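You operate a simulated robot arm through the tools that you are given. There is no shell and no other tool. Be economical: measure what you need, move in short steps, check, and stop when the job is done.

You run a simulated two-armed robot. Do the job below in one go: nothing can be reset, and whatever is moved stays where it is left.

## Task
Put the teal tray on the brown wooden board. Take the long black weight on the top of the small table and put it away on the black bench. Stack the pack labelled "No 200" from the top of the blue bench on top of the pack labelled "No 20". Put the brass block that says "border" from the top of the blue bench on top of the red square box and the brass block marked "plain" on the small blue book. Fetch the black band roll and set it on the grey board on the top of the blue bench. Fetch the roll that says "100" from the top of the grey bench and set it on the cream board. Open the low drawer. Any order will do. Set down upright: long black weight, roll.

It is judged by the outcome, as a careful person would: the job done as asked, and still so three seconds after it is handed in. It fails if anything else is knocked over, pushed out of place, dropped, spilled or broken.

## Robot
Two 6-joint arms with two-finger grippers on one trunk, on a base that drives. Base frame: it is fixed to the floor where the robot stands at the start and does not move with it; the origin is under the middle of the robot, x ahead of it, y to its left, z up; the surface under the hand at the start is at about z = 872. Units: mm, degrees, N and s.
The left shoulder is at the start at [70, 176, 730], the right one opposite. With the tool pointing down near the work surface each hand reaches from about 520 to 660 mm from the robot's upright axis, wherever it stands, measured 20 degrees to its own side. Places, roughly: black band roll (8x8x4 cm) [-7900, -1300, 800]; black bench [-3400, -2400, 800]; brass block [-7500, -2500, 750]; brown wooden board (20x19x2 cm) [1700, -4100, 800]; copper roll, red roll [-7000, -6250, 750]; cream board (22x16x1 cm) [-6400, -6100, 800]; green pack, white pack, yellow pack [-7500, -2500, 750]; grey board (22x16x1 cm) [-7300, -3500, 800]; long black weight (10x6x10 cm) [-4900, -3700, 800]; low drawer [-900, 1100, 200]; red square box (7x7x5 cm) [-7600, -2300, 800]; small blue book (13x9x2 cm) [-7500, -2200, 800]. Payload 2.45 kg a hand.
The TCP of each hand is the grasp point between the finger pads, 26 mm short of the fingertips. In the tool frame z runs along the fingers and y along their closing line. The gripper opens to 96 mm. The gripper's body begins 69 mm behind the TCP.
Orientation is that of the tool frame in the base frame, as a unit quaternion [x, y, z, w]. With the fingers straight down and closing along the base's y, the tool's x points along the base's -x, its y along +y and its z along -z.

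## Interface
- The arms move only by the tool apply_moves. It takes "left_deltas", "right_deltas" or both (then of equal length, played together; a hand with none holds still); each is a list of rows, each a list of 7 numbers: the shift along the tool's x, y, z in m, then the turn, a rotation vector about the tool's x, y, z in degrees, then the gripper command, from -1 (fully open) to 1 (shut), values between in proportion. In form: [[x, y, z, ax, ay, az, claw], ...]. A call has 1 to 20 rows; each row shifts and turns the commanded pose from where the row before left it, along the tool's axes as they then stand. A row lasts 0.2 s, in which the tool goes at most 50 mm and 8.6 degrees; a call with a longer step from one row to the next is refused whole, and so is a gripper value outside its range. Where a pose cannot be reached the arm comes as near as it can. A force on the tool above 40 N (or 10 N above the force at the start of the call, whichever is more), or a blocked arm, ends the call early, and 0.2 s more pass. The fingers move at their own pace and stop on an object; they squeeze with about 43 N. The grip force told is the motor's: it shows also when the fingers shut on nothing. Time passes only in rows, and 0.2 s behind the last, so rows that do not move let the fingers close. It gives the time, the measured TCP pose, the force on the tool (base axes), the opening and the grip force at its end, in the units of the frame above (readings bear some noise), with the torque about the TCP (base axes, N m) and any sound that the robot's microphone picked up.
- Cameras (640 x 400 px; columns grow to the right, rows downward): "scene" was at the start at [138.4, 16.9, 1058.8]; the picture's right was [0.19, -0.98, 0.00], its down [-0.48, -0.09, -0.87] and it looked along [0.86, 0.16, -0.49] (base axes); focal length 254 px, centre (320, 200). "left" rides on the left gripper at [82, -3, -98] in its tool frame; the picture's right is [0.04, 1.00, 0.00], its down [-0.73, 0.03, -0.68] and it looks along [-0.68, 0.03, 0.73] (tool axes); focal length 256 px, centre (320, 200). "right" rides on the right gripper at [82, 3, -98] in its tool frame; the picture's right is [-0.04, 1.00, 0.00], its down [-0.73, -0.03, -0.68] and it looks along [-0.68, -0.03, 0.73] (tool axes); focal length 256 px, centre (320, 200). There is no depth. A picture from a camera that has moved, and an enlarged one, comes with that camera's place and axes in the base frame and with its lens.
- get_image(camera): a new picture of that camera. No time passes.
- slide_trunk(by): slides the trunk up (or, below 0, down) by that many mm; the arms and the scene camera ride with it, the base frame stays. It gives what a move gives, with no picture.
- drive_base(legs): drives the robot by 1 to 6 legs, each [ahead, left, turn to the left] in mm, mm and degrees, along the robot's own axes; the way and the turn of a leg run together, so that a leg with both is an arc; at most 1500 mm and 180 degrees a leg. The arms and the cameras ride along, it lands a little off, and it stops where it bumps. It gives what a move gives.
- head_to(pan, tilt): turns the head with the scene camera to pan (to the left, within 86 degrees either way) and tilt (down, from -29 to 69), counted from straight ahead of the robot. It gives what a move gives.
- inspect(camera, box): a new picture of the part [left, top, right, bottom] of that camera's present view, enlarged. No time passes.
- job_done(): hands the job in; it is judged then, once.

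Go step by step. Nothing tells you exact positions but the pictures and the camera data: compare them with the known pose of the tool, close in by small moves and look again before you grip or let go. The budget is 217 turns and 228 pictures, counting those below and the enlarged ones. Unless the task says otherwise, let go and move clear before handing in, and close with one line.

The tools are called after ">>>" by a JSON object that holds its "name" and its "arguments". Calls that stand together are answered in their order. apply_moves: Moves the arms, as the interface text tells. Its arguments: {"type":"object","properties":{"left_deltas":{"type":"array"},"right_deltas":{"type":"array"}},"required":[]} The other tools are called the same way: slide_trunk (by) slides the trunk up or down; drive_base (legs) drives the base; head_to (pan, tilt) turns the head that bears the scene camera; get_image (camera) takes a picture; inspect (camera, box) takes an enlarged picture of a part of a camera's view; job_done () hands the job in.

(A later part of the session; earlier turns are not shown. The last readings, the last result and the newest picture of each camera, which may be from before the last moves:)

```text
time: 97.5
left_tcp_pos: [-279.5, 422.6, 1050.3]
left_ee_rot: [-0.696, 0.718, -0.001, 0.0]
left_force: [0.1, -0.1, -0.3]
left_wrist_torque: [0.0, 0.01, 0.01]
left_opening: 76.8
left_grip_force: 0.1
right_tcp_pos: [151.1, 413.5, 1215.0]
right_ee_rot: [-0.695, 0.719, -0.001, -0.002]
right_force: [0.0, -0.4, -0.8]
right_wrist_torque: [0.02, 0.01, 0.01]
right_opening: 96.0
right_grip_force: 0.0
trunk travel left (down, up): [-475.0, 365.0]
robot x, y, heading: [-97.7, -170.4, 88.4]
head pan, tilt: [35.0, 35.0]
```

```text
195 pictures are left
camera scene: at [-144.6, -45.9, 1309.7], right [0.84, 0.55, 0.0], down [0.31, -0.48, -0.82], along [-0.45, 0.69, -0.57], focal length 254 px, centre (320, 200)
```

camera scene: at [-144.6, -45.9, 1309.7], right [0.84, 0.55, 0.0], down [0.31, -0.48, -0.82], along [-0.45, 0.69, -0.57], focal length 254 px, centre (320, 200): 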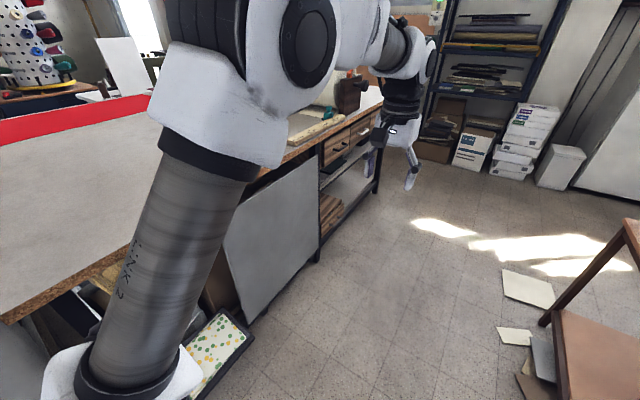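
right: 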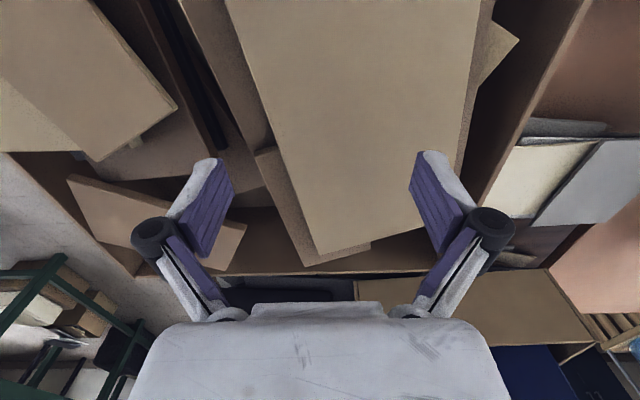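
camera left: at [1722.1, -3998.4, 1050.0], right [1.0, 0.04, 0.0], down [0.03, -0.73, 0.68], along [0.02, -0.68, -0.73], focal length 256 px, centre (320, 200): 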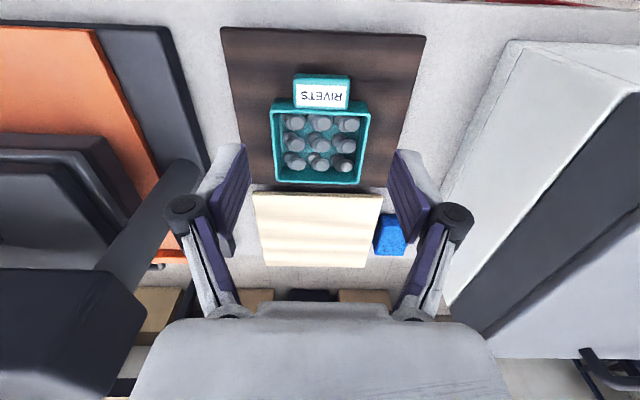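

I move forward along the aisle and look left at the drawers.

>>> {"name": "drive_base", "arguments": {"legs": [[600, 20, 0]]}}

>>> {"name": "head_to", "arguments": {"pan": 60, "tilt": 45}}

>>> {"name": "get_image", "arguments": {"camera": "scene"}}

>>> {"name": "head_to", "arguments": {"pan": -30, "tilt": 60}}

>>> {"name": "get_image", "arguments": {"camera": "scene"}}

```text
time: 100.8
left_tcp_pos: [-274.6, 1025.4, 1051.6]
left_ee_rot: [-0.694, 0.719, -0.002, 0.0]
left_force: [-0.1, 0.4, 1.0]
left_wrist_torque: [0.01, -0.01, -0.01]
left_opening: 76.5
left_grip_force: 0.1
right_tcp_pos: [153.5, 1015.6, 1214.4]
right_ee_rot: [-0.694, 0.72, -0.001, -0.002]
right_force: [0.2, 0.1, 0.3]
right_wrist_torque: [0.02, -0.01, 0.02]
right_opening: 95.9
right_grip_force: 0.2
trunk travel left (down, up): [-475.0, 365.0]
robot x, y, heading: [-95.1, 430.8, 88.0]
head pan, tilt: [35.0, 35.0]
```

```text
time: 101.7
left_tcp_pos: [-274.4, 1025.5, 1050.0]
left_ee_rot: [-0.694, 0.72, -0.001, 0.002]
left_force: [-0.3, 0.2, 0.3]
left_wrist_torque: [0.01, -0.02, -0.01]
left_opening: 77.0
left_grip_force: 0.1
right_tcp_pos: [153.8, 1015.0, 1214.3]
right_ee_rot: [-0.693, 0.72, 0.0, -0.002]
right_force: [-0.2, 0.4, -0.7]
right_wrist_torque: [0.0, -0.02, 0.04]
right_opening: 96.1
right_grip_force: 0.0
trunk travel left (down, up): [-475.0, 365.0]
robot x, y, heading: [-96.0, 433.0, 87.9]
head pan, tilt: [60.0, 45.0]
```

```text
194 pictures are left
camera scene: at [-164.7, 526.6, 1294.9], right [0.53, 0.85, 0.0], down [0.6, -0.38, -0.71], along [-0.6, 0.38, -0.71], focal length 254 px, centre (320, 200)
```

scene: 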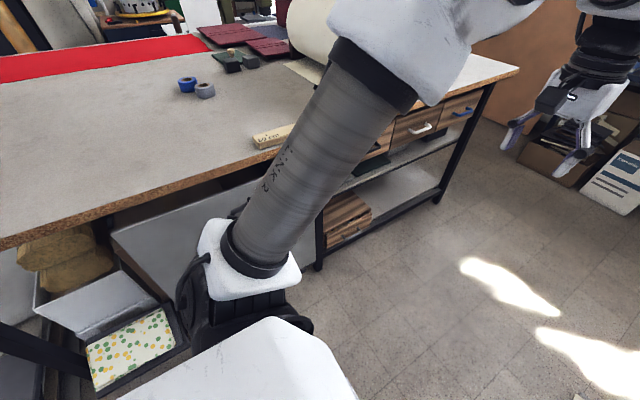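

```text
time: 103.4
left_tcp_pos: [-275.9, 1026.4, 1050.8]
left_ee_rot: [-0.694, 0.72, -0.002, 0.0]
left_force: [-0.2, -0.4, 0.3]
left_wrist_torque: [-0.01, 0.01, -0.01]
left_opening: 76.7
left_grip_force: 0.0
right_tcp_pos: [153.1, 1015.9, 1215.2]
right_ee_rot: [-0.694, 0.72, -0.001, -0.002]
right_force: [0.2, 0.3, -0.7]
right_wrist_torque: [-0.02, 0.01, -0.02]
right_opening: 96.2
right_grip_force: 0.1
trunk travel left (down, up): [-475.0, 365.0]
robot x, y, heading: [-100.9, 431.2, 88.0]
head pan, tilt: [-30.0, 60.0]
```

```text
193 pictures are left
camera scene: at [-60.4, 540.0, 1275.3], right [0.85, -0.53, 0.0], down [-0.46, -0.73, -0.5], along [0.27, 0.42, -0.87], focal length 254 px, centre (320, 200)
```

scene: 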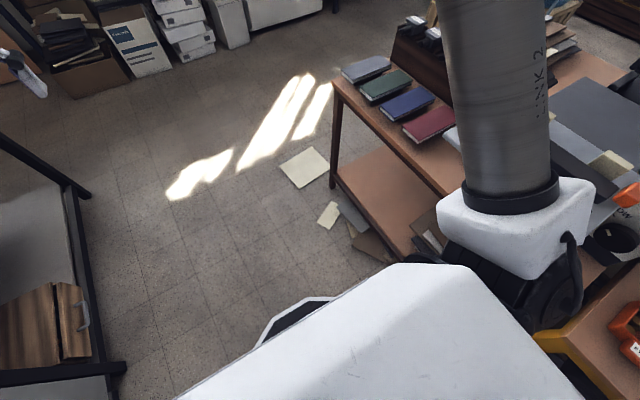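

The low drawer is the wooden box on the bench's lower shelf, handle at about (-742, 1097, 250). I turn to face the bench with the right hand in line with it.

>>> {"name": "drive_base", "arguments": {"legs": [[0, -45, 0], [0, 0, 92], [0, 470, 0]]}}

>>> {"name": "head_to", "arguments": {"pan": -15, "tilt": 50}}

>>> {"name": "get_image", "arguments": {"camera": "scene"}}

```text
time: 110.7
left_tcp_pos: [-614.2, -253.5, 1050.7]
left_ee_rot: [1.0, 0.017, 0.0, 0.0]
left_force: [0.9, -1.1, -0.8]
left_wrist_torque: [0.01, -0.02, 0.02]
left_opening: 76.9
left_grip_force: 0.1
right_tcp_pos: [-634.0, 176.6, 1213.4]
right_ee_rot: [1.0, 0.017, 0.002, 0.001]
right_force: [0.6, -0.2, -0.4]
right_wrist_torque: [0.03, 0.02, -0.01]
right_opening: 96.3
right_grip_force: 0.0
trunk travel left (down, up): [-475.0, 365.0]
robot x, y, heading: [-32.9, -31.9, -178.0]
head pan, tilt: [-30.0, 60.0]
```

```text
time: 111.4
left_tcp_pos: [-613.9, -252.3, 1051.3]
left_ee_rot: [1.0, 0.017, 0.0, -0.001]
left_force: [-0.1, 1.3, -0.4]
left_wrist_torque: [0.02, -0.01, 0.0]
left_opening: 76.8
left_grip_force: 0.1
right_tcp_pos: [-633.6, 176.3, 1214.5]
right_ee_rot: [1.0, 0.017, 0.002, 0.0]
right_force: [0.4, 0.0, 0.5]
right_wrist_torque: [0.01, -0.01, 0.02]
right_opening: 95.9
right_grip_force: 0.0
trunk travel left (down, up): [-475.0, 365.0]
robot x, y, heading: [-34.0, -30.5, -177.9]
head pan, tilt: [-15.0, 50.0]
```

```text
192 pictures are left
camera scene: at [-161.3, -16.8, 1287.9], right [0.23, 0.97, 0.0], down [0.75, -0.17, -0.64], along [-0.63, 0.14, -0.77], focal length 254 px, centre (320, 200)
```

scene: 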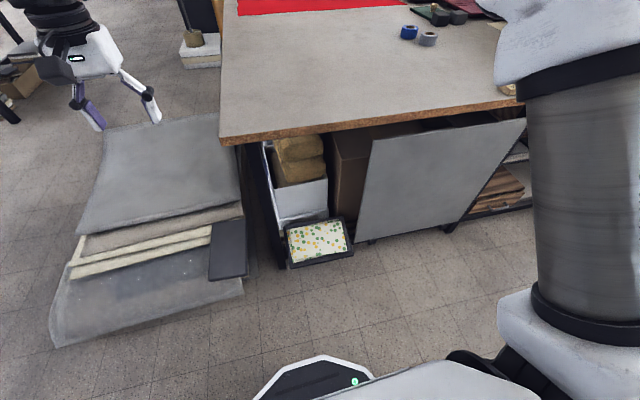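

I strafed the wrong way; now I correct to the right by 930 mm.

>>> {"name": "drive_base", "arguments": {"legs": [[0, -930, -2]]}}

>>> {"name": "slide_trunk", "arguments": {"by": -300}}

>>> {"name": "head_to", "arguments": {"pan": -5, "tilt": 50}}

>>> {"name": "get_image", "arguments": {"camera": "scene"}}

>>> {"name": "get_image", "arguments": {"camera": "right"}}

```text
time: 116.3
left_tcp_pos: [-636.6, 697.4, 1051.6]
left_ee_rot: [1.0, -0.001, 0.001, -0.001]
left_force: [-0.4, -0.2, 1.1]
left_wrist_torque: [0.01, 0.03, -0.02]
left_opening: 76.7
left_grip_force: 0.0
right_tcp_pos: [-641.3, 1126.9, 1213.7]
right_ee_rot: [1.0, -0.002, 0.002, 0.001]
right_force: [0.6, 0.3, -0.7]
right_wrist_torque: [-0.01, -0.01, -0.01]
right_opening: 95.8
right_grip_force: 0.1
trunk travel left (down, up): [-475.0, 365.0]
robot x, y, heading: [-45.9, 896.5, 180.0]
head pan, tilt: [-15.0, 50.0]
```

```text
time: 119.3
left_tcp_pos: [-637.1, 696.9, 750.5]
left_ee_rot: [1.0, -0.002, 0.0, -0.001]
left_force: [0.3, 0.4, 0.9]
left_wrist_torque: [0.0, -0.03, -0.01]
left_opening: 76.6
left_grip_force: 0.0
right_tcp_pos: [-640.1, 1126.3, 915.0]
right_ee_rot: [1.0, -0.001, 0.001, -0.001]
right_force: [0.3, 0.6, 0.0]
right_wrist_torque: [-0.03, -0.01, 0.05]
right_opening: 95.9
right_grip_force: 0.0
trunk travel left (down, up): [-175.0, 665.0]
robot x, y, heading: [-50.4, 896.3, 180.0]
head pan, tilt: [-15.0, 50.0]
```

```text
time: 120.0
left_tcp_pos: [-636.8, 698.0, 750.7]
left_ee_rot: [1.0, -0.001, 0.0, -0.002]
left_force: [-0.4, 1.0, -0.8]
left_wrist_torque: [0.02, 0.0, -0.01]
left_opening: 77.0
left_grip_force: 0.0
right_tcp_pos: [-640.7, 1126.3, 913.7]
right_ee_rot: [1.0, -0.001, 0.001, 0.0]
right_force: [0.4, -0.9, 0.0]
right_wrist_torque: [-0.01, 0.0, 0.01]
right_opening: 96.1
right_grip_force: 0.0
trunk travel left (down, up): [-175.0, 665.0]
robot x, y, heading: [-51.3, 896.4, 180.1]
head pan, tilt: [-5.0, 50.0]
```

```text
191 pictures are left
camera scene: at [-178.4, 902.3, 987.9], right [0.09, 1.0, 0.0], down [0.76, -0.07, -0.64], along [-0.64, 0.06, -0.77], focal length 254 px, centre (320, 200)
```

scene: 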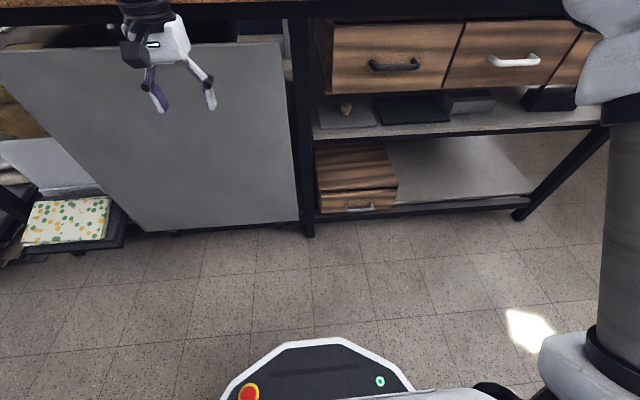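

```text
190 pictures are left
camera right: at [-559.2, 1121.0, 1012.9], right [-0.04, -1.0, 0.0], down [-0.74, 0.03, 0.68], along [-0.68, 0.03, -0.74], focal length 256 px, centre (320, 200)
```

right: 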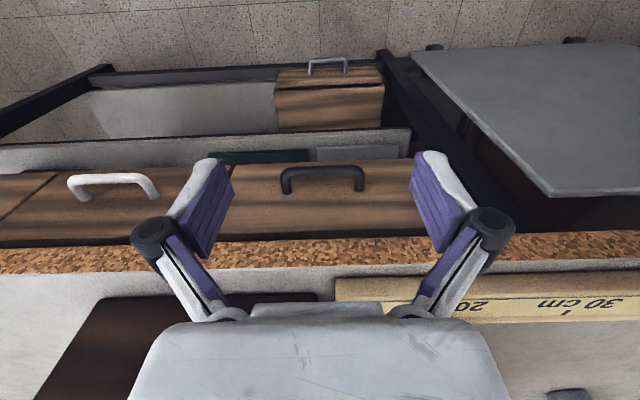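

The drawer's grey handle is about (-768, 1115, 219), a horizontal bow. I'll lower the trunk fully and turn the right hand so its fingers will point forward and close vertically.

>>> {"name": "slide_trunk", "arguments": {"by": -175}}

>>> {"name": "apply_moves", "arguments": {"right_deltas": [[0.03, 0, 0.02, 0, 0, 0, -1], [0.03, 0, 0.02, 0, 0, 0, -1], [0.03, 0, 0.02, 0, 0, 0, -1], [0, 0, 0, 0, 0, 8.5, -1], [0, 0, 0, 0, 0, 8.5, -1], [0, 0, 0, 0, 0, 8.5, -1], [0, 0, 0, 0, 0, 8.5, -1], [0, 0, 0, 0, 0, 8.5, -1], [0, 0, 0, 0, 0, 8.5, -1], [0, 0, 0, 0, 0, 8.5, -1], [0, 0, 0, 0, 0, 8.5, -1], [0, 0, 0, 0, 0, 8.5, -1], [0, 0, 0, 0, 0, 8.5, -1], [0, 0, 0, 0, 0, 5, -1]]}}

```text
time: 122.0
left_tcp_pos: [-637.0, 697.5, 576.0]
left_ee_rot: [1.0, 0.0, 0.0, 0.0]
left_force: [-0.5, -0.4, 0.2]
left_wrist_torque: [0.02, -0.01, -0.02]
left_opening: 76.8
left_grip_force: 0.0
right_tcp_pos: [-640.8, 1126.0, 739.0]
right_ee_rot: [1.0, -0.002, 0.002, 0.001]
right_force: [0.2, 1.0, 1.6]
right_wrist_torque: [0.0, 0.02, -0.02]
right_opening: 95.8
right_grip_force: 0.0
trunk travel left (down, up): [0.0, 840.0]
robot x, y, heading: [-49.0, 892.2, 179.9]
head pan, tilt: [-5.0, 50.0]
```

```text
time: 125.0
left_tcp_pos: [-637.3, 697.8, 575.8]
left_ee_rot: [1.0, -0.001, 0.001, 0.0]
left_force: [0.0, 0.7, 0.6]
left_wrist_torque: [0.03, -0.06, 0.0]
left_opening: 76.7
left_grip_force: 0.0
right_tcp_pos: [-550.6, 1125.7, 680.5]
right_ee_rot: [-0.705, 0.71, -0.001, 0.0]
right_force: [-0.2, 0.4, 0.4]
right_wrist_torque: [0.02, 0.02, 0.02]
right_opening: 96.0
right_grip_force: 0.0
trunk travel left (down, up): [0.0, 840.0]
robot x, y, heading: [-51.7, 892.2, 179.7]
head pan, tilt: [-5.0, 50.0]
```

Yaw worked. Now pitch the right hand forward, and pull the left hand in.

>>> {"name": "apply_moves", "arguments": {"right_deltas": [[0, 0, 0, -8.5, 0, 0, -1], [0, 0, 0, -8.5, 0, 0, -1], [0, 0, 0, -8.5, 0, 0, -1], [0, 0, 0, -8.5, 0, 0, -1], [0, 0, 0, -8.5, 0, 0, -1], [0, 0, 0, -8.5, 0, 0, -1], [0, 0, 0, -8.5, 0, 0, -1], [0, 0, 0, -8.5, 0, 0, -1], [0, 0, 0, -8.5, 0, 0, -1], [0, 0, 0, -8.5, 0, 0, -1], [0, 0, 0, -5, 0, 0, -1], [0, 0, 0, 0, 0, 0, -1]], "left_deltas": [[0.015, 0, -0.02, 0, 0, 0, -0.6], [0.015, 0, -0.02, 0, 0, 0, -0.6], [0.015, 0, -0.02, 0, 0, 0, -0.6], [0.015, 0, -0.02, 0, 0, 0, -0.6], [0.015, 0, -0.02, 0, 0, 0, -0.6], [0.015, 0, -0.02, 0, 0, 0, -0.6], [0.015, 0, -0.02, 0, 0, 0, -0.6], [0.015, 0, -0.02, 0, 0, 0, -0.6], [0.015, 0, -0.02, 0, 0, 0, -0.6], [0.015, 0, -0.02, 0, 0, 0, -0.6], [0, 0, 0, 0, 0, 0, -0.6], [0, 0, 0, 0, 0, 0, -0.6]]}}

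>>> {"name": "get_image", "arguments": {"camera": "scene"}}

```text
time: 127.6
left_tcp_pos: [-510.6, 696.6, 780.7]
left_ee_rot: [1.0, -0.001, 0.001, 0.0]
left_force: [0.9, -0.4, 0.4]
left_wrist_torque: [0.0, 0.02, -0.02]
left_opening: 76.4
left_grip_force: 0.1
left hand out of reach, approached as far as the arm can: row 8, 9, 10
right_tcp_pos: [-690.7, 1125.5, 665.6]
right_ee_rot: [-0.499, 0.503, 0.5, -0.499]
right_force: [0.4, 0.1, 0.0]
right_wrist_torque: [0.0, 0.0, -0.01]
right_opening: 96.1
right_grip_force: 0.1
right hand out of reach, approached as far as the arm can: row 1, 2, 3, 4, 5, 6, 7
trunk travel left (down, up): [0.0, 840.0]
robot x, y, heading: [-50.8, 893.5, 180.1]
head pan, tilt: [-5.0, 50.0]
```

```text
189 pictures are left
camera scene: at [-178.3, 902.3, 813.1], right [0.09, 1.0, 0.0], down [0.76, -0.07, -0.64], along [-0.64, 0.06, -0.77], focal length 254 px, centre (320, 200)
```

scene: 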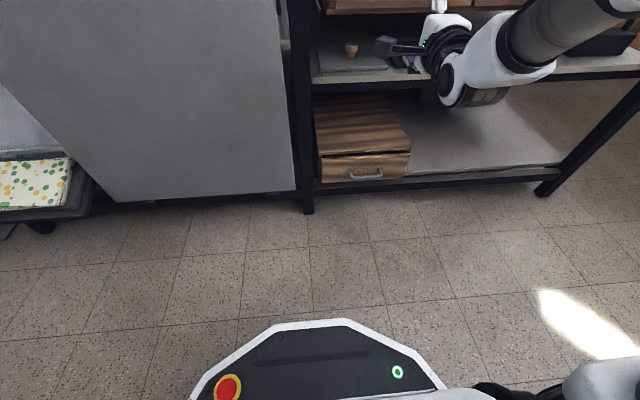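

The right hand points forward now. I lower it toward handle height, staying back from the shelf.

>>> {"name": "apply_moves", "arguments": {"right_deltas": [[0.003, -0.045, 0.0, 0, 0, 0, -1], [0.003, -0.045, 0.0, 0, 0, 0, -1], [0.003, -0.045, 0.0, 0, 0, 0, -1], [0.002, -0.045, 0.0, 0, 0, 0, -1], [0.002, -0.045, 0.0, 0, 0, 0, -1], [0, -0.045, 0.0, 0, 0, 0, -1], [0, -0.045, 0.0, 0, 0, 0, -1], [0, -0.045, 0.0, 0, 0, 0, -1], [0, -0.045, 0.0, 0, 0, 0, -1], [0, -0.03, 0.0, 0, 0, 0, -1], [0, 0, 0, 0, 0, 0, -1]]}}

>>> {"name": "get_image", "arguments": {"camera": "right"}}

>>> {"name": "get_image", "arguments": {"camera": "scene"}}

```text
time: 130.0
left_tcp_pos: [-510.8, 696.4, 781.1]
left_ee_rot: [1.0, -0.001, 0.001, -0.001]
left_force: [0.5, 0.5, 0.8]
left_wrist_torque: [0.01, -0.02, 0.01]
left_opening: 76.8
left_grip_force: 0.1
right_tcp_pos: [-687.7, 1112.4, 227.9]
right_ee_rot: [-0.5, 0.501, 0.5, -0.499]
right_force: [0.0, 0.0, 1.2]
right_wrist_torque: [0.04, 0.0, 0.0]
right_opening: 96.0
right_grip_force: 0.0
trunk travel left (down, up): [0.0, 840.0]
robot x, y, heading: [-51.4, 897.0, 179.8]
head pan, tilt: [-5.0, 50.0]
```

```text
188 pictures are left
camera right: at [-589.9, 1029.4, 232.7], right [0.0, 0.04, 1.0], down [0.68, 0.73, -0.03], along [-0.73, 0.68, -0.03], focal length 256 px, centre (320, 200)
```

right: 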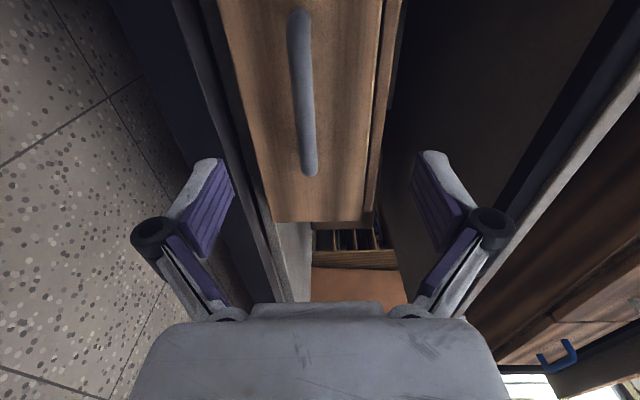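

```text
187 pictures are left
camera scene: at [-178.4, 902.3, 813.1], right [0.09, 1.0, 0.0], down [0.76, -0.07, -0.64], along [-0.64, 0.06, -0.77], focal length 254 px, centre (320, 200)
```

scene: 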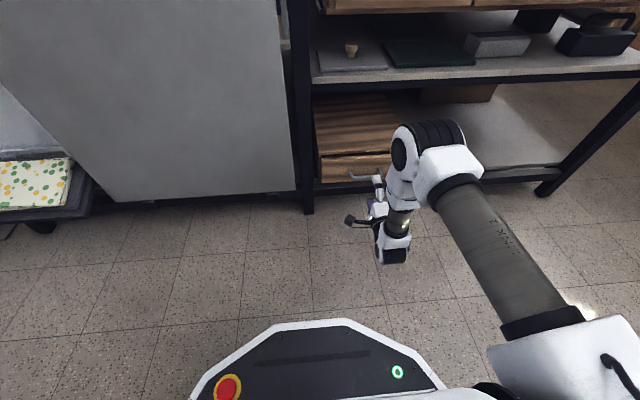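

Handle bar spans y 1049–1165 at z≈219, x≈-768. I narrow the gripper to about 30 mm, align, and advance.

>>> {"name": "apply_moves", "arguments": {"right_deltas": [[0.005, -0.009, 0, 0, 0, 0, 0.35], [0, 0, 0, 0, 0, 0, 0.35], [0, 0, 0.02, 0, 0, 0, 0.35], [0, 0, 0.015, 0, 0, 0, 0.35], [0, 0, 0, 0, 0, 0, 0.35]]}}

>>> {"name": "get_image", "arguments": {"camera": "right"}}

```text
time: 131.2
left_tcp_pos: [-511.5, 697.9, 780.8]
left_ee_rot: [1.0, -0.001, 0.0, -0.001]
left_force: [-0.2, -0.7, 0.0]
left_wrist_torque: [-0.02, -0.07, 0.01]
left_opening: 76.8
left_grip_force: 0.0
right_tcp_pos: [-724.7, 1109.5, 223.4]
right_ee_rot: [-0.5, 0.502, 0.5, -0.498]
right_force: [0.7, 0.0, -0.2]
right_wrist_torque: [-0.01, -0.01, -0.03]
right_opening: 31.2
right_grip_force: 0.1
trunk travel left (down, up): [0.0, 840.0]
robot x, y, heading: [-46.4, 894.8, 179.9]
head pan, tilt: [-5.0, 50.0]
```

```text
186 pictures are left
camera right: at [-627.3, 1024.1, 226.2], right [0.0, 0.04, 1.0], down [0.68, 0.73, -0.03], along [-0.73, 0.68, -0.03], focal length 256 px, centre (320, 200)
```

right: 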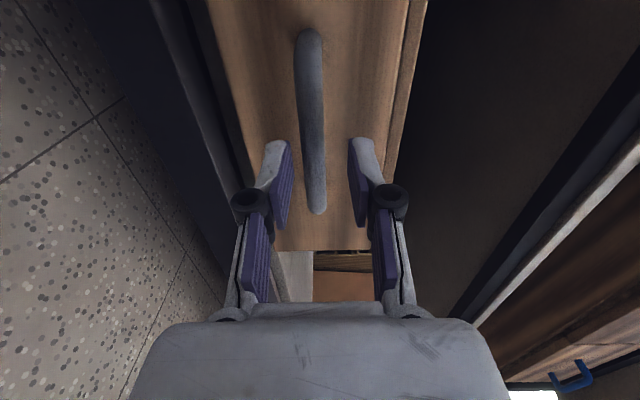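

The bar lies between the fingers. I advance a further 32 mm and close.

>>> {"name": "apply_moves", "arguments": {"right_deltas": [[0, -0.003, 0.015, 0, 0, 0, 0.35], [0, 0, 0.012, 0, 0, 0, 0.35], [0, 0, 0.007, 0, 0, 0, 0.35], [0, 0, 0, 0, 0, 0, 0.35]]}}

>>> {"name": "get_image", "arguments": {"camera": "right"}}

>>> {"name": "inspect", "arguments": {"camera": "scene", "box": [300, 120, 460, 220]}}

```text
time: 132.2
left_tcp_pos: [-511.1, 698.5, 780.7]
left_ee_rot: [1.0, -0.001, 0.001, -0.001]
left_force: [-1.0, 0.4, -0.2]
left_wrist_torque: [0.02, -0.03, 0.02]
left_opening: 76.6
left_grip_force: 0.0
right_tcp_pos: [-758.4, 1108.8, 219.5]
right_ee_rot: [-0.5, 0.501, 0.5, -0.499]
right_force: [0.6, 0.3, 0.3]
right_wrist_torque: [0.02, 0.0, 0.01]
right_opening: 31.0
right_grip_force: 0.1
trunk travel left (down, up): [0.0, 840.0]
robot x, y, heading: [-46.8, 897.9, 179.9]
head pan, tilt: [-5.0, 50.0]
```

```text
185 pictures are left
camera right: at [-660.5, 1024.2, 223.4], right [0.0, 0.04, 1.0], down [0.68, 0.73, -0.03], along [-0.73, 0.68, -0.03], focal length 256 px, centre (320, 200)
```

right: 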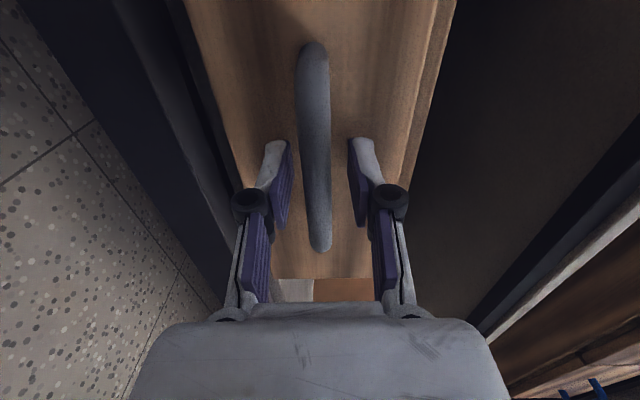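

```text
4.00 times, centred on (380, 170) of scene
camera zoom: at [-178.3, 902.3, 813.1], right [0.09, 1.0, 0.0], down [0.76, -0.07, -0.64], along [-0.64, 0.06, -0.77], focal length 1018 px, centre (80, 320)
```

zoom: 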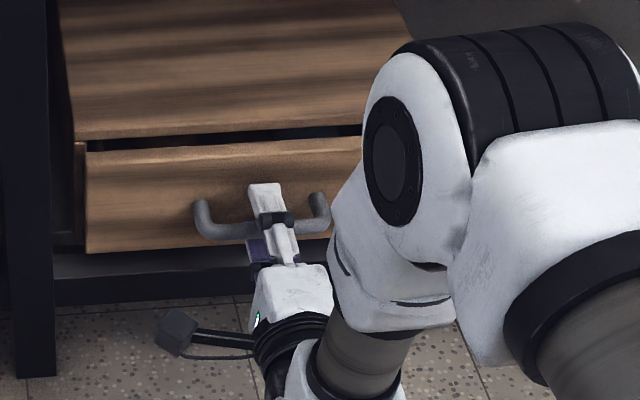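

The bar is right at the grasp point. I close and pull the drawer gently toward me.

>>> {"name": "apply_moves", "arguments": {"right_deltas": [[0, 0, 0, 0, 0, 0, 1], [0, 0, 0, 0, 0, 0, 1], [0, 0, 0, 0, 0, 0, 1], [0, 0, -0.015, 0, 0, 0, 1], [0, 0, -0.02, 0, 0, 0, 1], [0, 0, -0.02, 0, 0, 0, 1], [0, 0, 0, 0, 0, 0, 1]]}}

>>> {"name": "get_image", "arguments": {"camera": "scene"}}

```text
time: 133.8
left_tcp_pos: [-511.6, 697.3, 780.2]
left_ee_rot: [1.0, -0.001, 0.002, -0.001]
left_force: [1.0, -0.1, 0.3]
left_wrist_torque: [-0.03, 0.03, -0.02]
left_opening: 76.8
left_grip_force: 0.0
right_tcp_pos: [-702.1, 1108.0, 218.3]
right_ee_rot: [-0.5, 0.503, 0.499, -0.498]
right_force: [-1.0, 8.0, -9.4]
right_wrist_torque: [0.16, -0.01, -0.11]
right_opening: 12.4
right_grip_force: 39.1
trunk travel left (down, up): [0.0, 840.0]
robot x, y, heading: [-53.2, 897.1, 179.9]
head pan, tilt: [-5.0, 50.0]
```

```text
183 pictures are left
camera scene: at [-179.1, 902.7, 813.0], right [0.09, 1.0, 0.0], down [0.76, -0.07, -0.64], along [-0.64, 0.06, -0.77], focal length 254 px, centre (320, 200)
```

scene: 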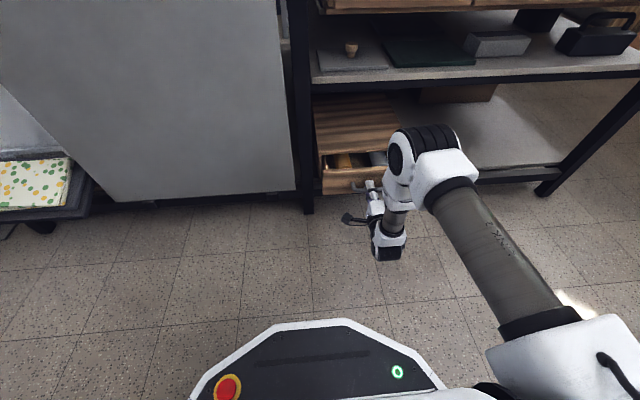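

It slides. I keep pulling with the arm.

>>> {"name": "apply_moves", "arguments": {"right_deltas": [[0, 0, -0.02, 0, 0, 0, 1], [0, 0, -0.02, 0, 0, 0, 1], [0, 0, -0.02, 0, 0, 0, 1], [0, 0, -0.02, 0, 0, 0, 1], [0, 0, -0.015, 0, 0, 0, 1], [0, 0, -0.015, 0, 0, 0, 1], [0, 0, 0, 0, 0, 0, 1]]}}

>>> {"name": "get_image", "arguments": {"camera": "scene"}}

```text
time: 135.4
left_tcp_pos: [-512.6, 696.6, 780.2]
left_ee_rot: [1.0, -0.001, 0.001, -0.001]
left_force: [-0.2, 0.6, -0.1]
left_wrist_torque: [-0.01, -0.03, 0.04]
left_opening: 76.9
left_grip_force: 0.2
right_tcp_pos: [-592.3, 1107.0, 218.8]
right_ee_rot: [-0.501, 0.504, 0.499, -0.496]
right_force: [-0.2, 7.8, -15.4]
right_wrist_torque: [0.14, -0.01, 0.25]
right_opening: 12.4
right_grip_force: 38.6
trunk travel left (down, up): [0.0, 840.0]
robot x, y, heading: [-52.5, 894.7, 179.9]
head pan, tilt: [-5.0, 50.0]
```

```text
182 pictures are left
camera scene: at [-179.4, 902.7, 812.8], right [0.09, 1.0, 0.0], down [0.76, -0.07, -0.64], along [-0.64, 0.06, -0.77], focal length 254 px, centre (320, 200)
```

scene: 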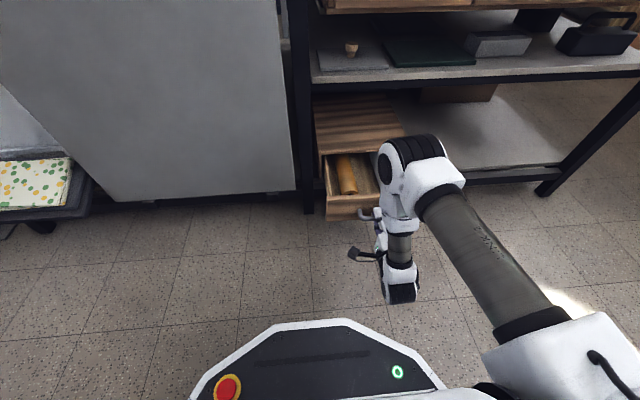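

166 mm open. I pull a little more to see if there's a stop, gently.

>>> {"name": "apply_moves", "arguments": {"right_deltas": [[0, 0, -0.01, 0, 0, 0, 1], [0, 0, -0.01, 0, 0, 0, 1], [0, 0, -0.01, 0, 0, 0, 1], [0, 0, -0.01, 0, 0, 0, 1], [0, 0, 0, 0, 0, 0, 1]]}}

>>> {"name": "inspect", "arguments": {"camera": "scene", "box": [280, 80, 480, 260]}}

```text
time: 136.4
left_tcp_pos: [-511.1, 698.8, 780.9]
left_ee_rot: [1.0, -0.001, 0.002, -0.002]
left_force: [-0.1, 0.1, -0.4]
left_wrist_torque: [0.03, 0.01, -0.02]
left_opening: 77.0
left_grip_force: 0.0
right_tcp_pos: [-587.7, 1096.0, 218.6]
right_ee_rot: [-0.501, 0.507, 0.498, -0.493]
right_force: [1.4, -0.8, -12.0]
right_wrist_torque: [0.11, -0.05, -0.38]
right_opening: 12.6
right_grip_force: 39.4
right hand out of reach, approached as far as the arm can: row 1, 2, 3, 4
trunk travel left (down, up): [0.0, 840.0]
robot x, y, heading: [-51.4, 901.3, 179.9]
head pan, tilt: [-5.0, 50.0]
stopped in row 5 (right hand): the force on the tool passed its limit at 46 N (the readings are from after the stop); the commanded pose is now the measured one
```

```text
2.22 times, centred on (380, 170) of scene
camera zoom: at [-179.1, 902.8, 813.1], right [0.09, 1.0, 0.0], down [0.76, -0.07, -0.64], along [-0.64, 0.06, -0.77], focal length 565 px, centre (187, 267)
```

zoom: 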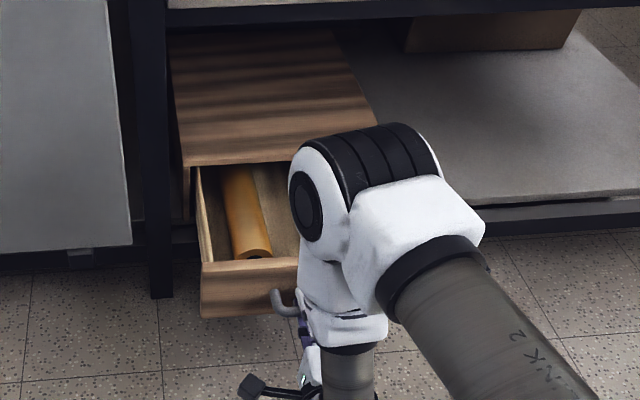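

The arm is at its limit; I pull the last bit with the base, 35 mm.

>>> {"name": "drive_base", "arguments": {"legs": [[-35, 0, 0]]}}

>>> {"name": "inspect", "arguments": {"camera": "scene", "box": [280, 80, 480, 260]}}

```text
time: 137.2
left_tcp_pos: [-477.3, 699.4, 779.9]
left_ee_rot: [1.0, -0.002, 0.003, -0.001]
left_force: [0.6, 0.4, 0.0]
left_wrist_torque: [0.04, 0.01, 0.0]
left_opening: 76.7
left_grip_force: 0.0
right_tcp_pos: [-551.7, 1096.7, 218.0]
right_ee_rot: [-0.5, 0.507, 0.498, -0.495]
right_force: [-0.2, -3.2, -21.9]
right_wrist_torque: [0.1, -0.03, 0.07]
right_opening: 12.7
right_grip_force: 39.0
trunk travel left (down, up): [0.0, 840.0]
robot x, y, heading: [-14.7, 894.9, 180.1]
head pan, tilt: [-5.0, 50.0]
```

```text
2.22 times, centred on (380, 170) of scene
camera zoom: at [-144.0, 902.9, 812.7], right [0.09, 1.0, 0.0], down [0.76, -0.07, -0.64], along [-0.64, 0.06, -0.77], focal length 565 px, centre (187, 267)
```

zoom: 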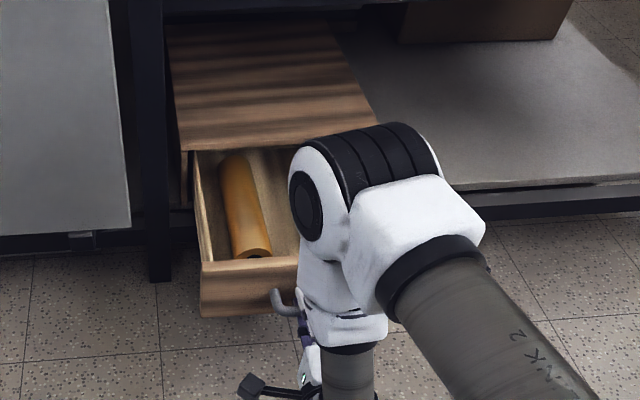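

The drawer is about 205 mm open. I release the handle gently and back off a little.

>>> {"name": "apply_moves", "arguments": {"right_deltas": [[0, 0, 0, 0, 0, 0, 0.7], [0, 0, 0, 0, 0, 0, 0.4], [0, 0, 0, 0, 0, 0, 0.2], [0, 0, 0, 0, 0, 0, 0.2]]}}

>>> {"name": "drive_base", "arguments": {"legs": [[-28, 0, 0]]}}

>>> {"name": "get_image", "arguments": {"camera": "right"}}

>>> {"name": "get_image", "arguments": {"camera": "scene"}}

```text
time: 138.2
left_tcp_pos: [-475.7, 697.7, 780.5]
left_ee_rot: [1.0, -0.001, 0.001, -0.001]
left_force: [-0.8, 0.7, 0.6]
left_wrist_torque: [-0.02, -0.02, -0.02]
left_opening: 76.9
left_grip_force: 0.0
right_tcp_pos: [-551.1, 1095.7, 220.9]
right_ee_rot: [-0.501, 0.504, 0.499, -0.495]
right_force: [0.1, 0.0, 0.0]
right_wrist_torque: [-0.04, -0.03, 0.01]
right_opening: 38.3
right_grip_force: 0.0
trunk travel left (down, up): [0.0, 840.0]
robot x, y, heading: [-14.1, 894.2, 180.1]
head pan, tilt: [-5.0, 50.0]
```

```text
time: 139.1
left_tcp_pos: [-447.9, 697.4, 782.2]
left_ee_rot: [1.0, -0.002, 0.001, -0.001]
left_force: [1.1, -0.4, 0.4]
left_wrist_torque: [0.02, 0.0, 0.0]
left_opening: 76.8
left_grip_force: 0.2
right_tcp_pos: [-524.2, 1095.6, 219.0]
right_ee_rot: [-0.501, 0.504, 0.499, -0.496]
right_force: [0.2, -0.6, 0.3]
right_wrist_torque: [0.0, 0.01, -0.02]
right_opening: 38.4
right_grip_force: 0.1
trunk travel left (down, up): [0.0, 840.0]
robot x, y, heading: [13.4, 895.4, 180.1]
head pan, tilt: [-5.0, 50.0]
```

```text
179 pictures are left
camera right: at [-425.8, 1011.3, 224.3], right [-0.01, 0.04, 1.0], down [0.68, 0.73, -0.02], along [-0.73, 0.68, -0.04], focal length 256 px, centre (320, 200)
```

right: 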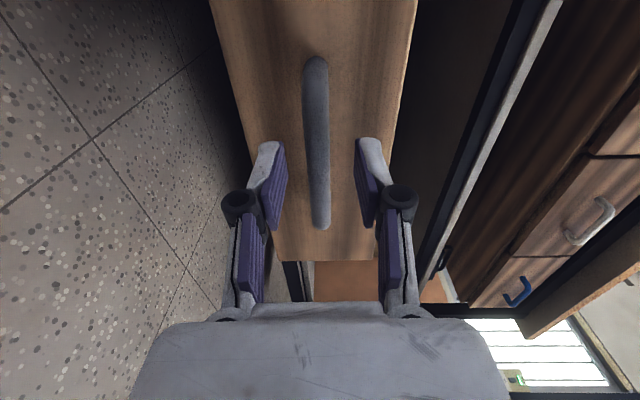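

```text
178 pictures are left
camera scene: at [-114.5, 902.3, 813.1], right [0.09, 1.0, 0.0], down [0.76, -0.07, -0.64], along [-0.64, 0.06, -0.77], focal length 254 px, centre (320, 200)
```

scene: 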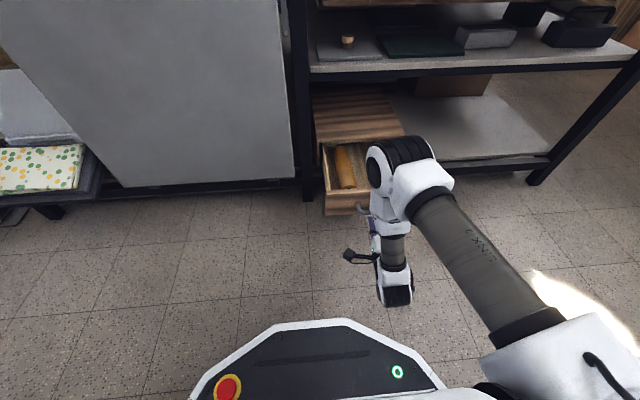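

The tips still straddle the bar by a few mm. I retract by a small arm move with gripper wide open.

>>> {"name": "apply_moves", "arguments": {"right_deltas": [[0, 0, -0.01, 0, 0, 0, 0], [0, 0, -0.01, 0, 0, 0, 0], [0, 0, -0.01, 0, 0, 0, 0], [0, 0, 0, 0, 0, 0, 0]]}}

>>> {"name": "get_image", "arguments": {"camera": "right"}}

```text
time: 140.1
left_tcp_pos: [-447.7, 697.3, 780.6]
left_ee_rot: [1.0, -0.002, 0.001, -0.002]
left_force: [0.2, 0.1, 0.1]
left_wrist_torque: [-0.03, 0.01, 0.0]
left_opening: 76.7
left_grip_force: 0.0
right_tcp_pos: [-516.6, 1084.5, 223.4]
right_ee_rot: [-0.501, 0.506, 0.499, -0.495]
right_force: [0.5, 0.3, 0.2]
right_wrist_torque: [0.02, -0.02, 0.0]
right_opening: 48.0
right_grip_force: 0.0
right hand out of reach, approached as far as the arm can: row 1, 2, 3
trunk travel left (down, up): [0.0, 840.0]
robot x, y, heading: [14.1, 891.8, 179.8]
head pan, tilt: [-5.0, 50.0]
```

```text
177 pictures are left
camera right: at [-419.1, 999.6, 227.5], right [-0.01, 0.04, 1.0], down [0.69, 0.73, -0.02], along [-0.73, 0.68, -0.04], focal length 256 px, centre (320, 200)
```

right: 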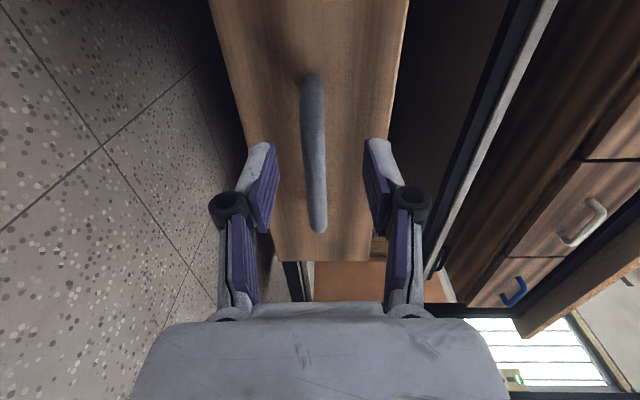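

A small right turn of the base will draw the hand back another ~13 mm without going nearer the sheets behind.

>>> {"name": "drive_base", "arguments": {"legs": [[0, 0, -4]]}}

>>> {"name": "get_image", "arguments": {"camera": "right"}}

```text
time: 140.9
left_tcp_pos: [-459.2, 730.6, 781.5]
left_ee_rot: [0.999, -0.036, 0.0, -0.001]
left_force: [0.2, -0.1, 0.4]
left_wrist_torque: [-0.06, 0.01, -0.01]
left_opening: 76.8
left_grip_force: 0.0
right_tcp_pos: [-502.6, 1121.2, 222.2]
right_ee_rot: [-0.483, 0.523, 0.515, -0.477]
right_force: [-0.2, -0.7, 0.9]
right_wrist_torque: [-0.01, -0.02, -0.01]
right_opening: 48.1
right_grip_force: 0.0
trunk travel left (down, up): [0.0, 840.0]
robot x, y, heading: [12.6, 893.5, 175.9]
head pan, tilt: [-5.0, 50.0]
```

```text
176 pictures are left
camera right: at [-410.5, 1030.0, 227.4], right [-0.01, 0.04, 1.0], down [0.74, 0.68, -0.02], along [-0.68, 0.73, -0.04], focal length 256 px, centre (320, 200)
```

right: 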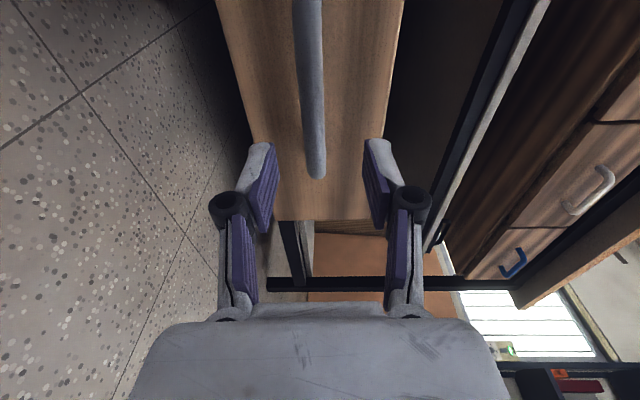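

Clear of the handle. I raise the trunk and drive out through the aisle toward the small table.

>>> {"name": "slide_trunk", "arguments": {"by": 400}}

>>> {"name": "drive_base", "arguments": {"legs": [[0, 0, 94], [1450, -110, 0], [1450, 0, 0], [1000, 0, 0], [0, -1450, 0]]}}

>>> {"name": "head_to", "arguments": {"pan": -60, "tilt": 20}}

>>> {"name": "get_image", "arguments": {"camera": "scene"}}

```text
time: 144.8
left_tcp_pos: [-458.9, 730.7, 1181.2]
left_ee_rot: [0.999, -0.036, 0.001, -0.001]
left_force: [-0.1, 0.1, 0.5]
left_wrist_torque: [-0.02, 0.02, -0.01]
left_opening: 76.7
left_grip_force: 0.1
right_tcp_pos: [-503.0, 1121.1, 622.8]
right_ee_rot: [-0.483, 0.523, 0.516, -0.476]
right_force: [0.2, 0.3, 0.9]
right_wrist_torque: [0.01, 0.03, -0.01]
right_opening: 48.0
right_grip_force: 0.0
trunk travel left (down, up): [-400.0, 440.0]
robot x, y, heading: [12.8, 896.1, 175.8]
head pan, tilt: [-5.0, 50.0]
```

```text
time: 174.2
left_tcp_pos: [-1339.2, -3444.7, 1181.2]
left_ee_rot: [0.715, 0.699, -0.001, -0.002]
left_force: [-0.8, 0.6, 0.2]
left_wrist_torque: [0.0, 0.01, 0.01]
left_opening: 76.8
left_grip_force: 0.0
right_tcp_pos: [-1727.9, -3506.3, 622.8]
right_ee_rot: [0.712, -0.01, -0.01, 0.702]
right_force: [0.6, 0.6, -0.1]
right_wrist_torque: [0.01, 0.0, 0.02]
right_opening: 48.1
right_grip_force: 0.1
trunk travel left (down, up): [-400.0, 440.0]
robot x, y, heading: [-1531.1, -2981.2, -91.3]
head pan, tilt: [-5.0, 50.0]
```

```text
time: 175.4
left_tcp_pos: [-1339.4, -3445.4, 1180.8]
left_ee_rot: [0.715, 0.699, -0.001, -0.001]
left_force: [-0.4, -0.9, -0.3]
left_wrist_torque: [0.01, -0.05, 0.0]
left_opening: 76.7
left_grip_force: 0.1
right_tcp_pos: [-1727.4, -3506.6, 622.4]
right_ee_rot: [0.712, -0.01, -0.009, 0.702]
right_force: [-0.4, -0.1, 0.6]
right_wrist_torque: [0.01, 0.0, 0.04]
right_opening: 47.9
right_grip_force: 0.1
trunk travel left (down, up): [-400.0, 440.0]
robot x, y, heading: [-1525.9, -2976.3, -91.1]
head pan, tilt: [-60.0, 20.0]
```

```text
175 pictures are left
camera scene: at [-1612.3, -3075.4, 1258.6], right [-0.48, 0.88, 0.0], down [0.3, 0.17, -0.94], along [-0.82, -0.45, -0.34], focal length 254 px, centre (320, 200)
```

scene: 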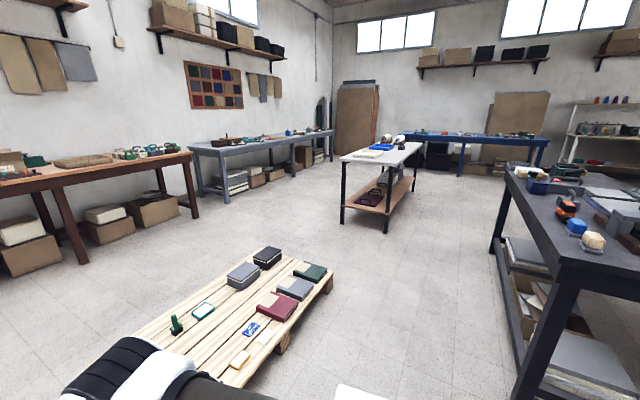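

I see the pallet, black bench (front edge y≈-2775), the small white table and the far benches. Zoom on the small table and black bench top.

>>> {"name": "inspect", "arguments": {"camera": "scene", "box": [320, 110, 480, 230]}}

>>> {"name": "inspect", "arguments": {"camera": "scene", "box": [480, 130, 640, 280]}}

```text
3.33 times, centred on (400, 170) of scene
camera zoom: at [-1612.3, -3075.4, 1258.6], right [-0.48, 0.88, 0.0], down [0.3, 0.17, -0.94], along [-0.82, -0.45, -0.34], focal length 848 px, centre (53, 300)
```

zoom: 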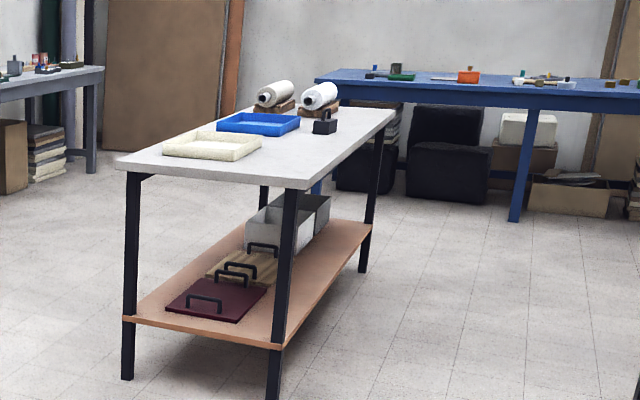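

```text
2.67 times, centred on (560, 205) of scene
camera zoom: at [-1612.3, -3075.4, 1258.6], right [-0.48, 0.88, 0.0], down [0.3, 0.17, -0.94], along [-0.82, -0.45, -0.34], focal length 678 px, centre (-320, 187)
```

zoom: 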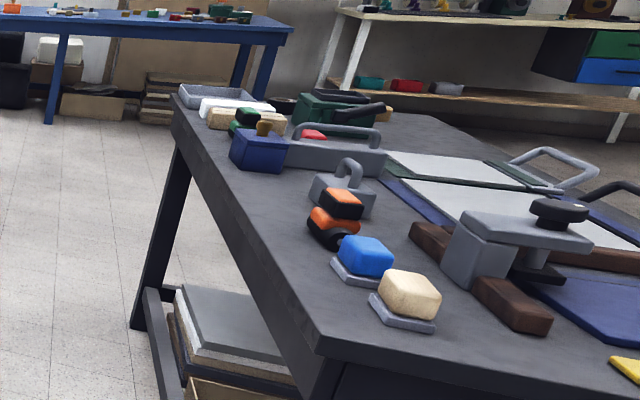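

The long black weight stands at about (-4800, -3697) near the +y edge of the small table (top z≈780). I raise the trunk and turn the right hand back to pointing down, before driving there.

>>> {"name": "slide_trunk", "arguments": {"by": 250}}

>>> {"name": "apply_moves", "arguments": {"right_deltas": [[0, 0, 0.01, 8.5, 0, 0, 0], [0, 0, 0, 8.5, 0, 0, 0], [0, 0, 0, 8.5, 0, 0, 0], [0, 0, 0, 8.5, 0, 0, 0], [0, 0, 0, 8.5, 0, 0, 0], [0, 0, 0, 8.5, 0, 0, 0], [0, 0, 0, 8.5, 0, 0, 0], [0, 0, 0, 8.5, 0, 0, 0], [0, 0, 0, 8.5, 0, 0, 0], [0, 0, 0, 8.5, 0, 0, 0], [0, 0, 0, 5, 0, 0, 0], [0, 0, 0, 0, 0, -8.5, 0], [0, 0, 0, 0, 0, -8.5, 0], [0, 0, 0, 0, 0, -8.5, 0], [0, 0, 0, 0, 0, -8.5, 0], [0, 0, 0, 0, 0, -8.5, 0], [0, 0, 0, 0, 0, -8.5, 0], [0, 0, 0, 0, 0, -8.5, 0], [0, 0, 0, 0, 0, -8.5, 0]]}}

>>> {"name": "apply_moves", "arguments": {"right_deltas": [[0, 0, 0, 0, 0, -8.5, -1], [0, 0, 0, 0, 0, -8.5, -1], [0, 0, 0, 0, 0, -5, -1]], "left_deltas": [[0, 0, 0.03, 0, 0, 0, -1], [0, 0, 0.03, 0, 0, 0, -1], [0, 0, 0.03, 0, 0, 0, -1]]}}

>>> {"name": "drive_base", "arguments": {"legs": [[205, 0, 1], [0, -1450, 0], [0, -1450, 0]]}}

>>> {"name": "head_to", "arguments": {"pan": -20, "tilt": 35}}

>>> {"name": "get_image", "arguments": {"camera": "scene"}}

>>> {"name": "get_image", "arguments": {"camera": "right"}}

```text
time: 178.0
left_tcp_pos: [-1339.7, -3444.6, 1431.0]
left_ee_rot: [0.715, 0.699, 0.0, -0.001]
left_force: [-0.1, 0.0, 0.3]
left_wrist_torque: [0.04, 0.05, -0.01]
left_opening: 76.8
left_grip_force: 0.0
right_tcp_pos: [-1726.9, -3507.1, 872.5]
right_ee_rot: [0.713, -0.01, -0.01, 0.702]
right_force: [-0.2, 0.6, -0.1]
right_wrist_torque: [-0.01, 0.01, 0.04]
right_opening: 48.2
right_grip_force: 0.1
trunk travel left (down, up): [-650.0, 190.0]
robot x, y, heading: [-1528.4, -2979.0, -91.4]
head pan, tilt: [-60.0, 20.0]
```

```text
time: 182.0
left_tcp_pos: [-1340.7, -3444.6, 1432.1]
left_ee_rot: [0.715, 0.699, 0.0, -0.001]
left_force: [-0.5, 0.2, 0.1]
left_wrist_torque: [0.04, 0.01, 0.02]
left_opening: 76.8
left_grip_force: 0.2
right_tcp_pos: [-1755.3, -3504.1, 858.3]
right_ee_rot: [0.833, 0.542, -0.097, 0.059]
right_force: [0.6, 0.2, -0.4]
right_wrist_torque: [-0.01, -0.01, -0.03]
right_opening: 47.9
right_grip_force: 0.1
right hand out of reach, approached as far as the arm can: row 9, 10, 11
trunk travel left (down, up): [-650.0, 190.0]
robot x, y, heading: [-1527.2, -2982.0, -91.3]
head pan, tilt: [-60.0, 20.0]
```

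```text
time: 182.8
left_tcp_pos: [-1343.7, -3463.5, 1344.5]
left_ee_rot: [0.715, 0.699, 0.0, -0.002]
left_force: [0.7, -0.6, 0.2]
left_wrist_torque: [0.01, 0.0, 0.02]
left_opening: 96.0
left_grip_force: 0.0
left hand out of reach, approached as far as the arm can: row 1, 2, 3
right_tcp_pos: [-1754.8, -3504.2, 857.4]
right_ee_rot: [0.715, 0.69, -0.107, 0.04]
right_force: [-1.1, 0.1, 1.0]
right_wrist_torque: [-0.01, -0.02, -0.04]
right_opening: 96.2
right_grip_force: 0.1
trunk travel left (down, up): [-650.0, 190.0]
robot x, y, heading: [-1530.5, -2981.8, -91.4]
head pan, tilt: [-60.0, 20.0]
```

```text
time: 198.2
left_tcp_pos: [-4255.2, -3700.0, 1344.2]
left_ee_rot: [0.683, 0.73, 0.002, -0.003]
left_force: [0.0, -0.5, 1.2]
left_wrist_torque: [0.01, -0.02, 0.0]
left_opening: 95.9
left_grip_force: 0.1
right_tcp_pos: [-4661.5, -3776.5, 858.2]
right_ee_rot: [0.685, 0.72, -0.104, 0.045]
right_force: [-0.5, 0.0, 0.5]
right_wrist_torque: [0.03, -0.01, -0.01]
right_opening: 95.6
right_grip_force: 0.0
trunk travel left (down, up): [-650.0, 190.0]
robot x, y, heading: [-4483.0, -3236.3, -86.3]
head pan, tilt: [-60.0, 20.0]
```

```text
time: 199.3
left_tcp_pos: [-4255.7, -3699.5, 1344.1]
left_ee_rot: [0.684, 0.73, 0.001, -0.002]
left_force: [-0.5, -0.4, -1.1]
left_wrist_torque: [0.01, 0.0, -0.01]
left_opening: 96.3
left_grip_force: 0.2
right_tcp_pos: [-4661.6, -3776.0, 858.6]
right_ee_rot: [0.684, 0.72, -0.104, 0.046]
right_force: [0.2, -0.2, 0.2]
right_wrist_torque: [0.0, -0.01, 0.0]
right_opening: 96.2
right_grip_force: 0.0
trunk travel left (down, up): [-650.0, 190.0]
robot x, y, heading: [-4478.8, -3235.7, -86.3]
head pan, tilt: [-20.0, 35.0]
```

```text
172 pictures are left
camera scene: at [-4504.6, -3369.7, 1484.9], right [-0.96, 0.28, 0.0], down [0.16, 0.55, -0.82], along [-0.23, -0.79, -0.57], focal length 254 px, centre (320, 200)
```

scene: 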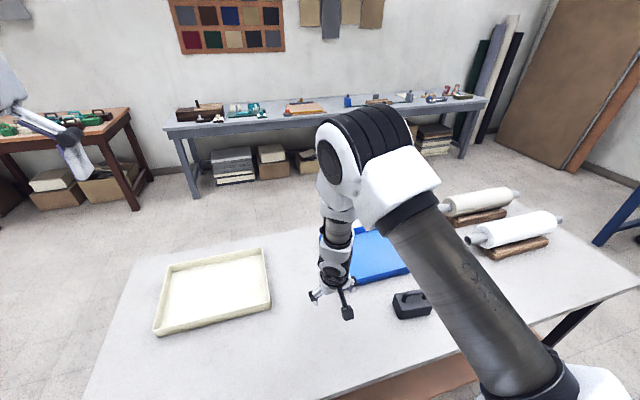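

```text
171 pictures are left
camera right: at [-4655.6, -3677.5, 936.5], right [1.0, 0.0, -0.08], down [0.07, -0.57, 0.82], along [-0.04, -0.82, -0.57], focal length 256 px, centre (320, 200)
```

right: 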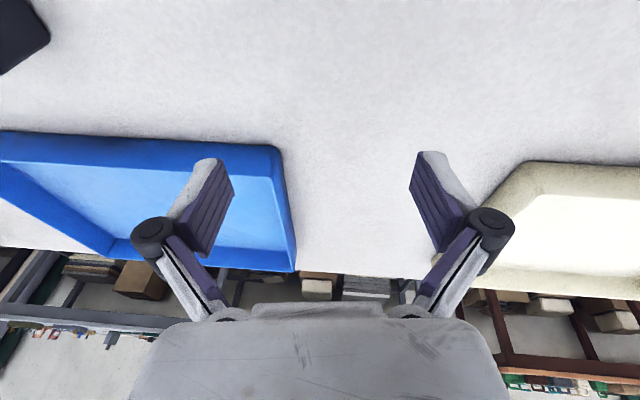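

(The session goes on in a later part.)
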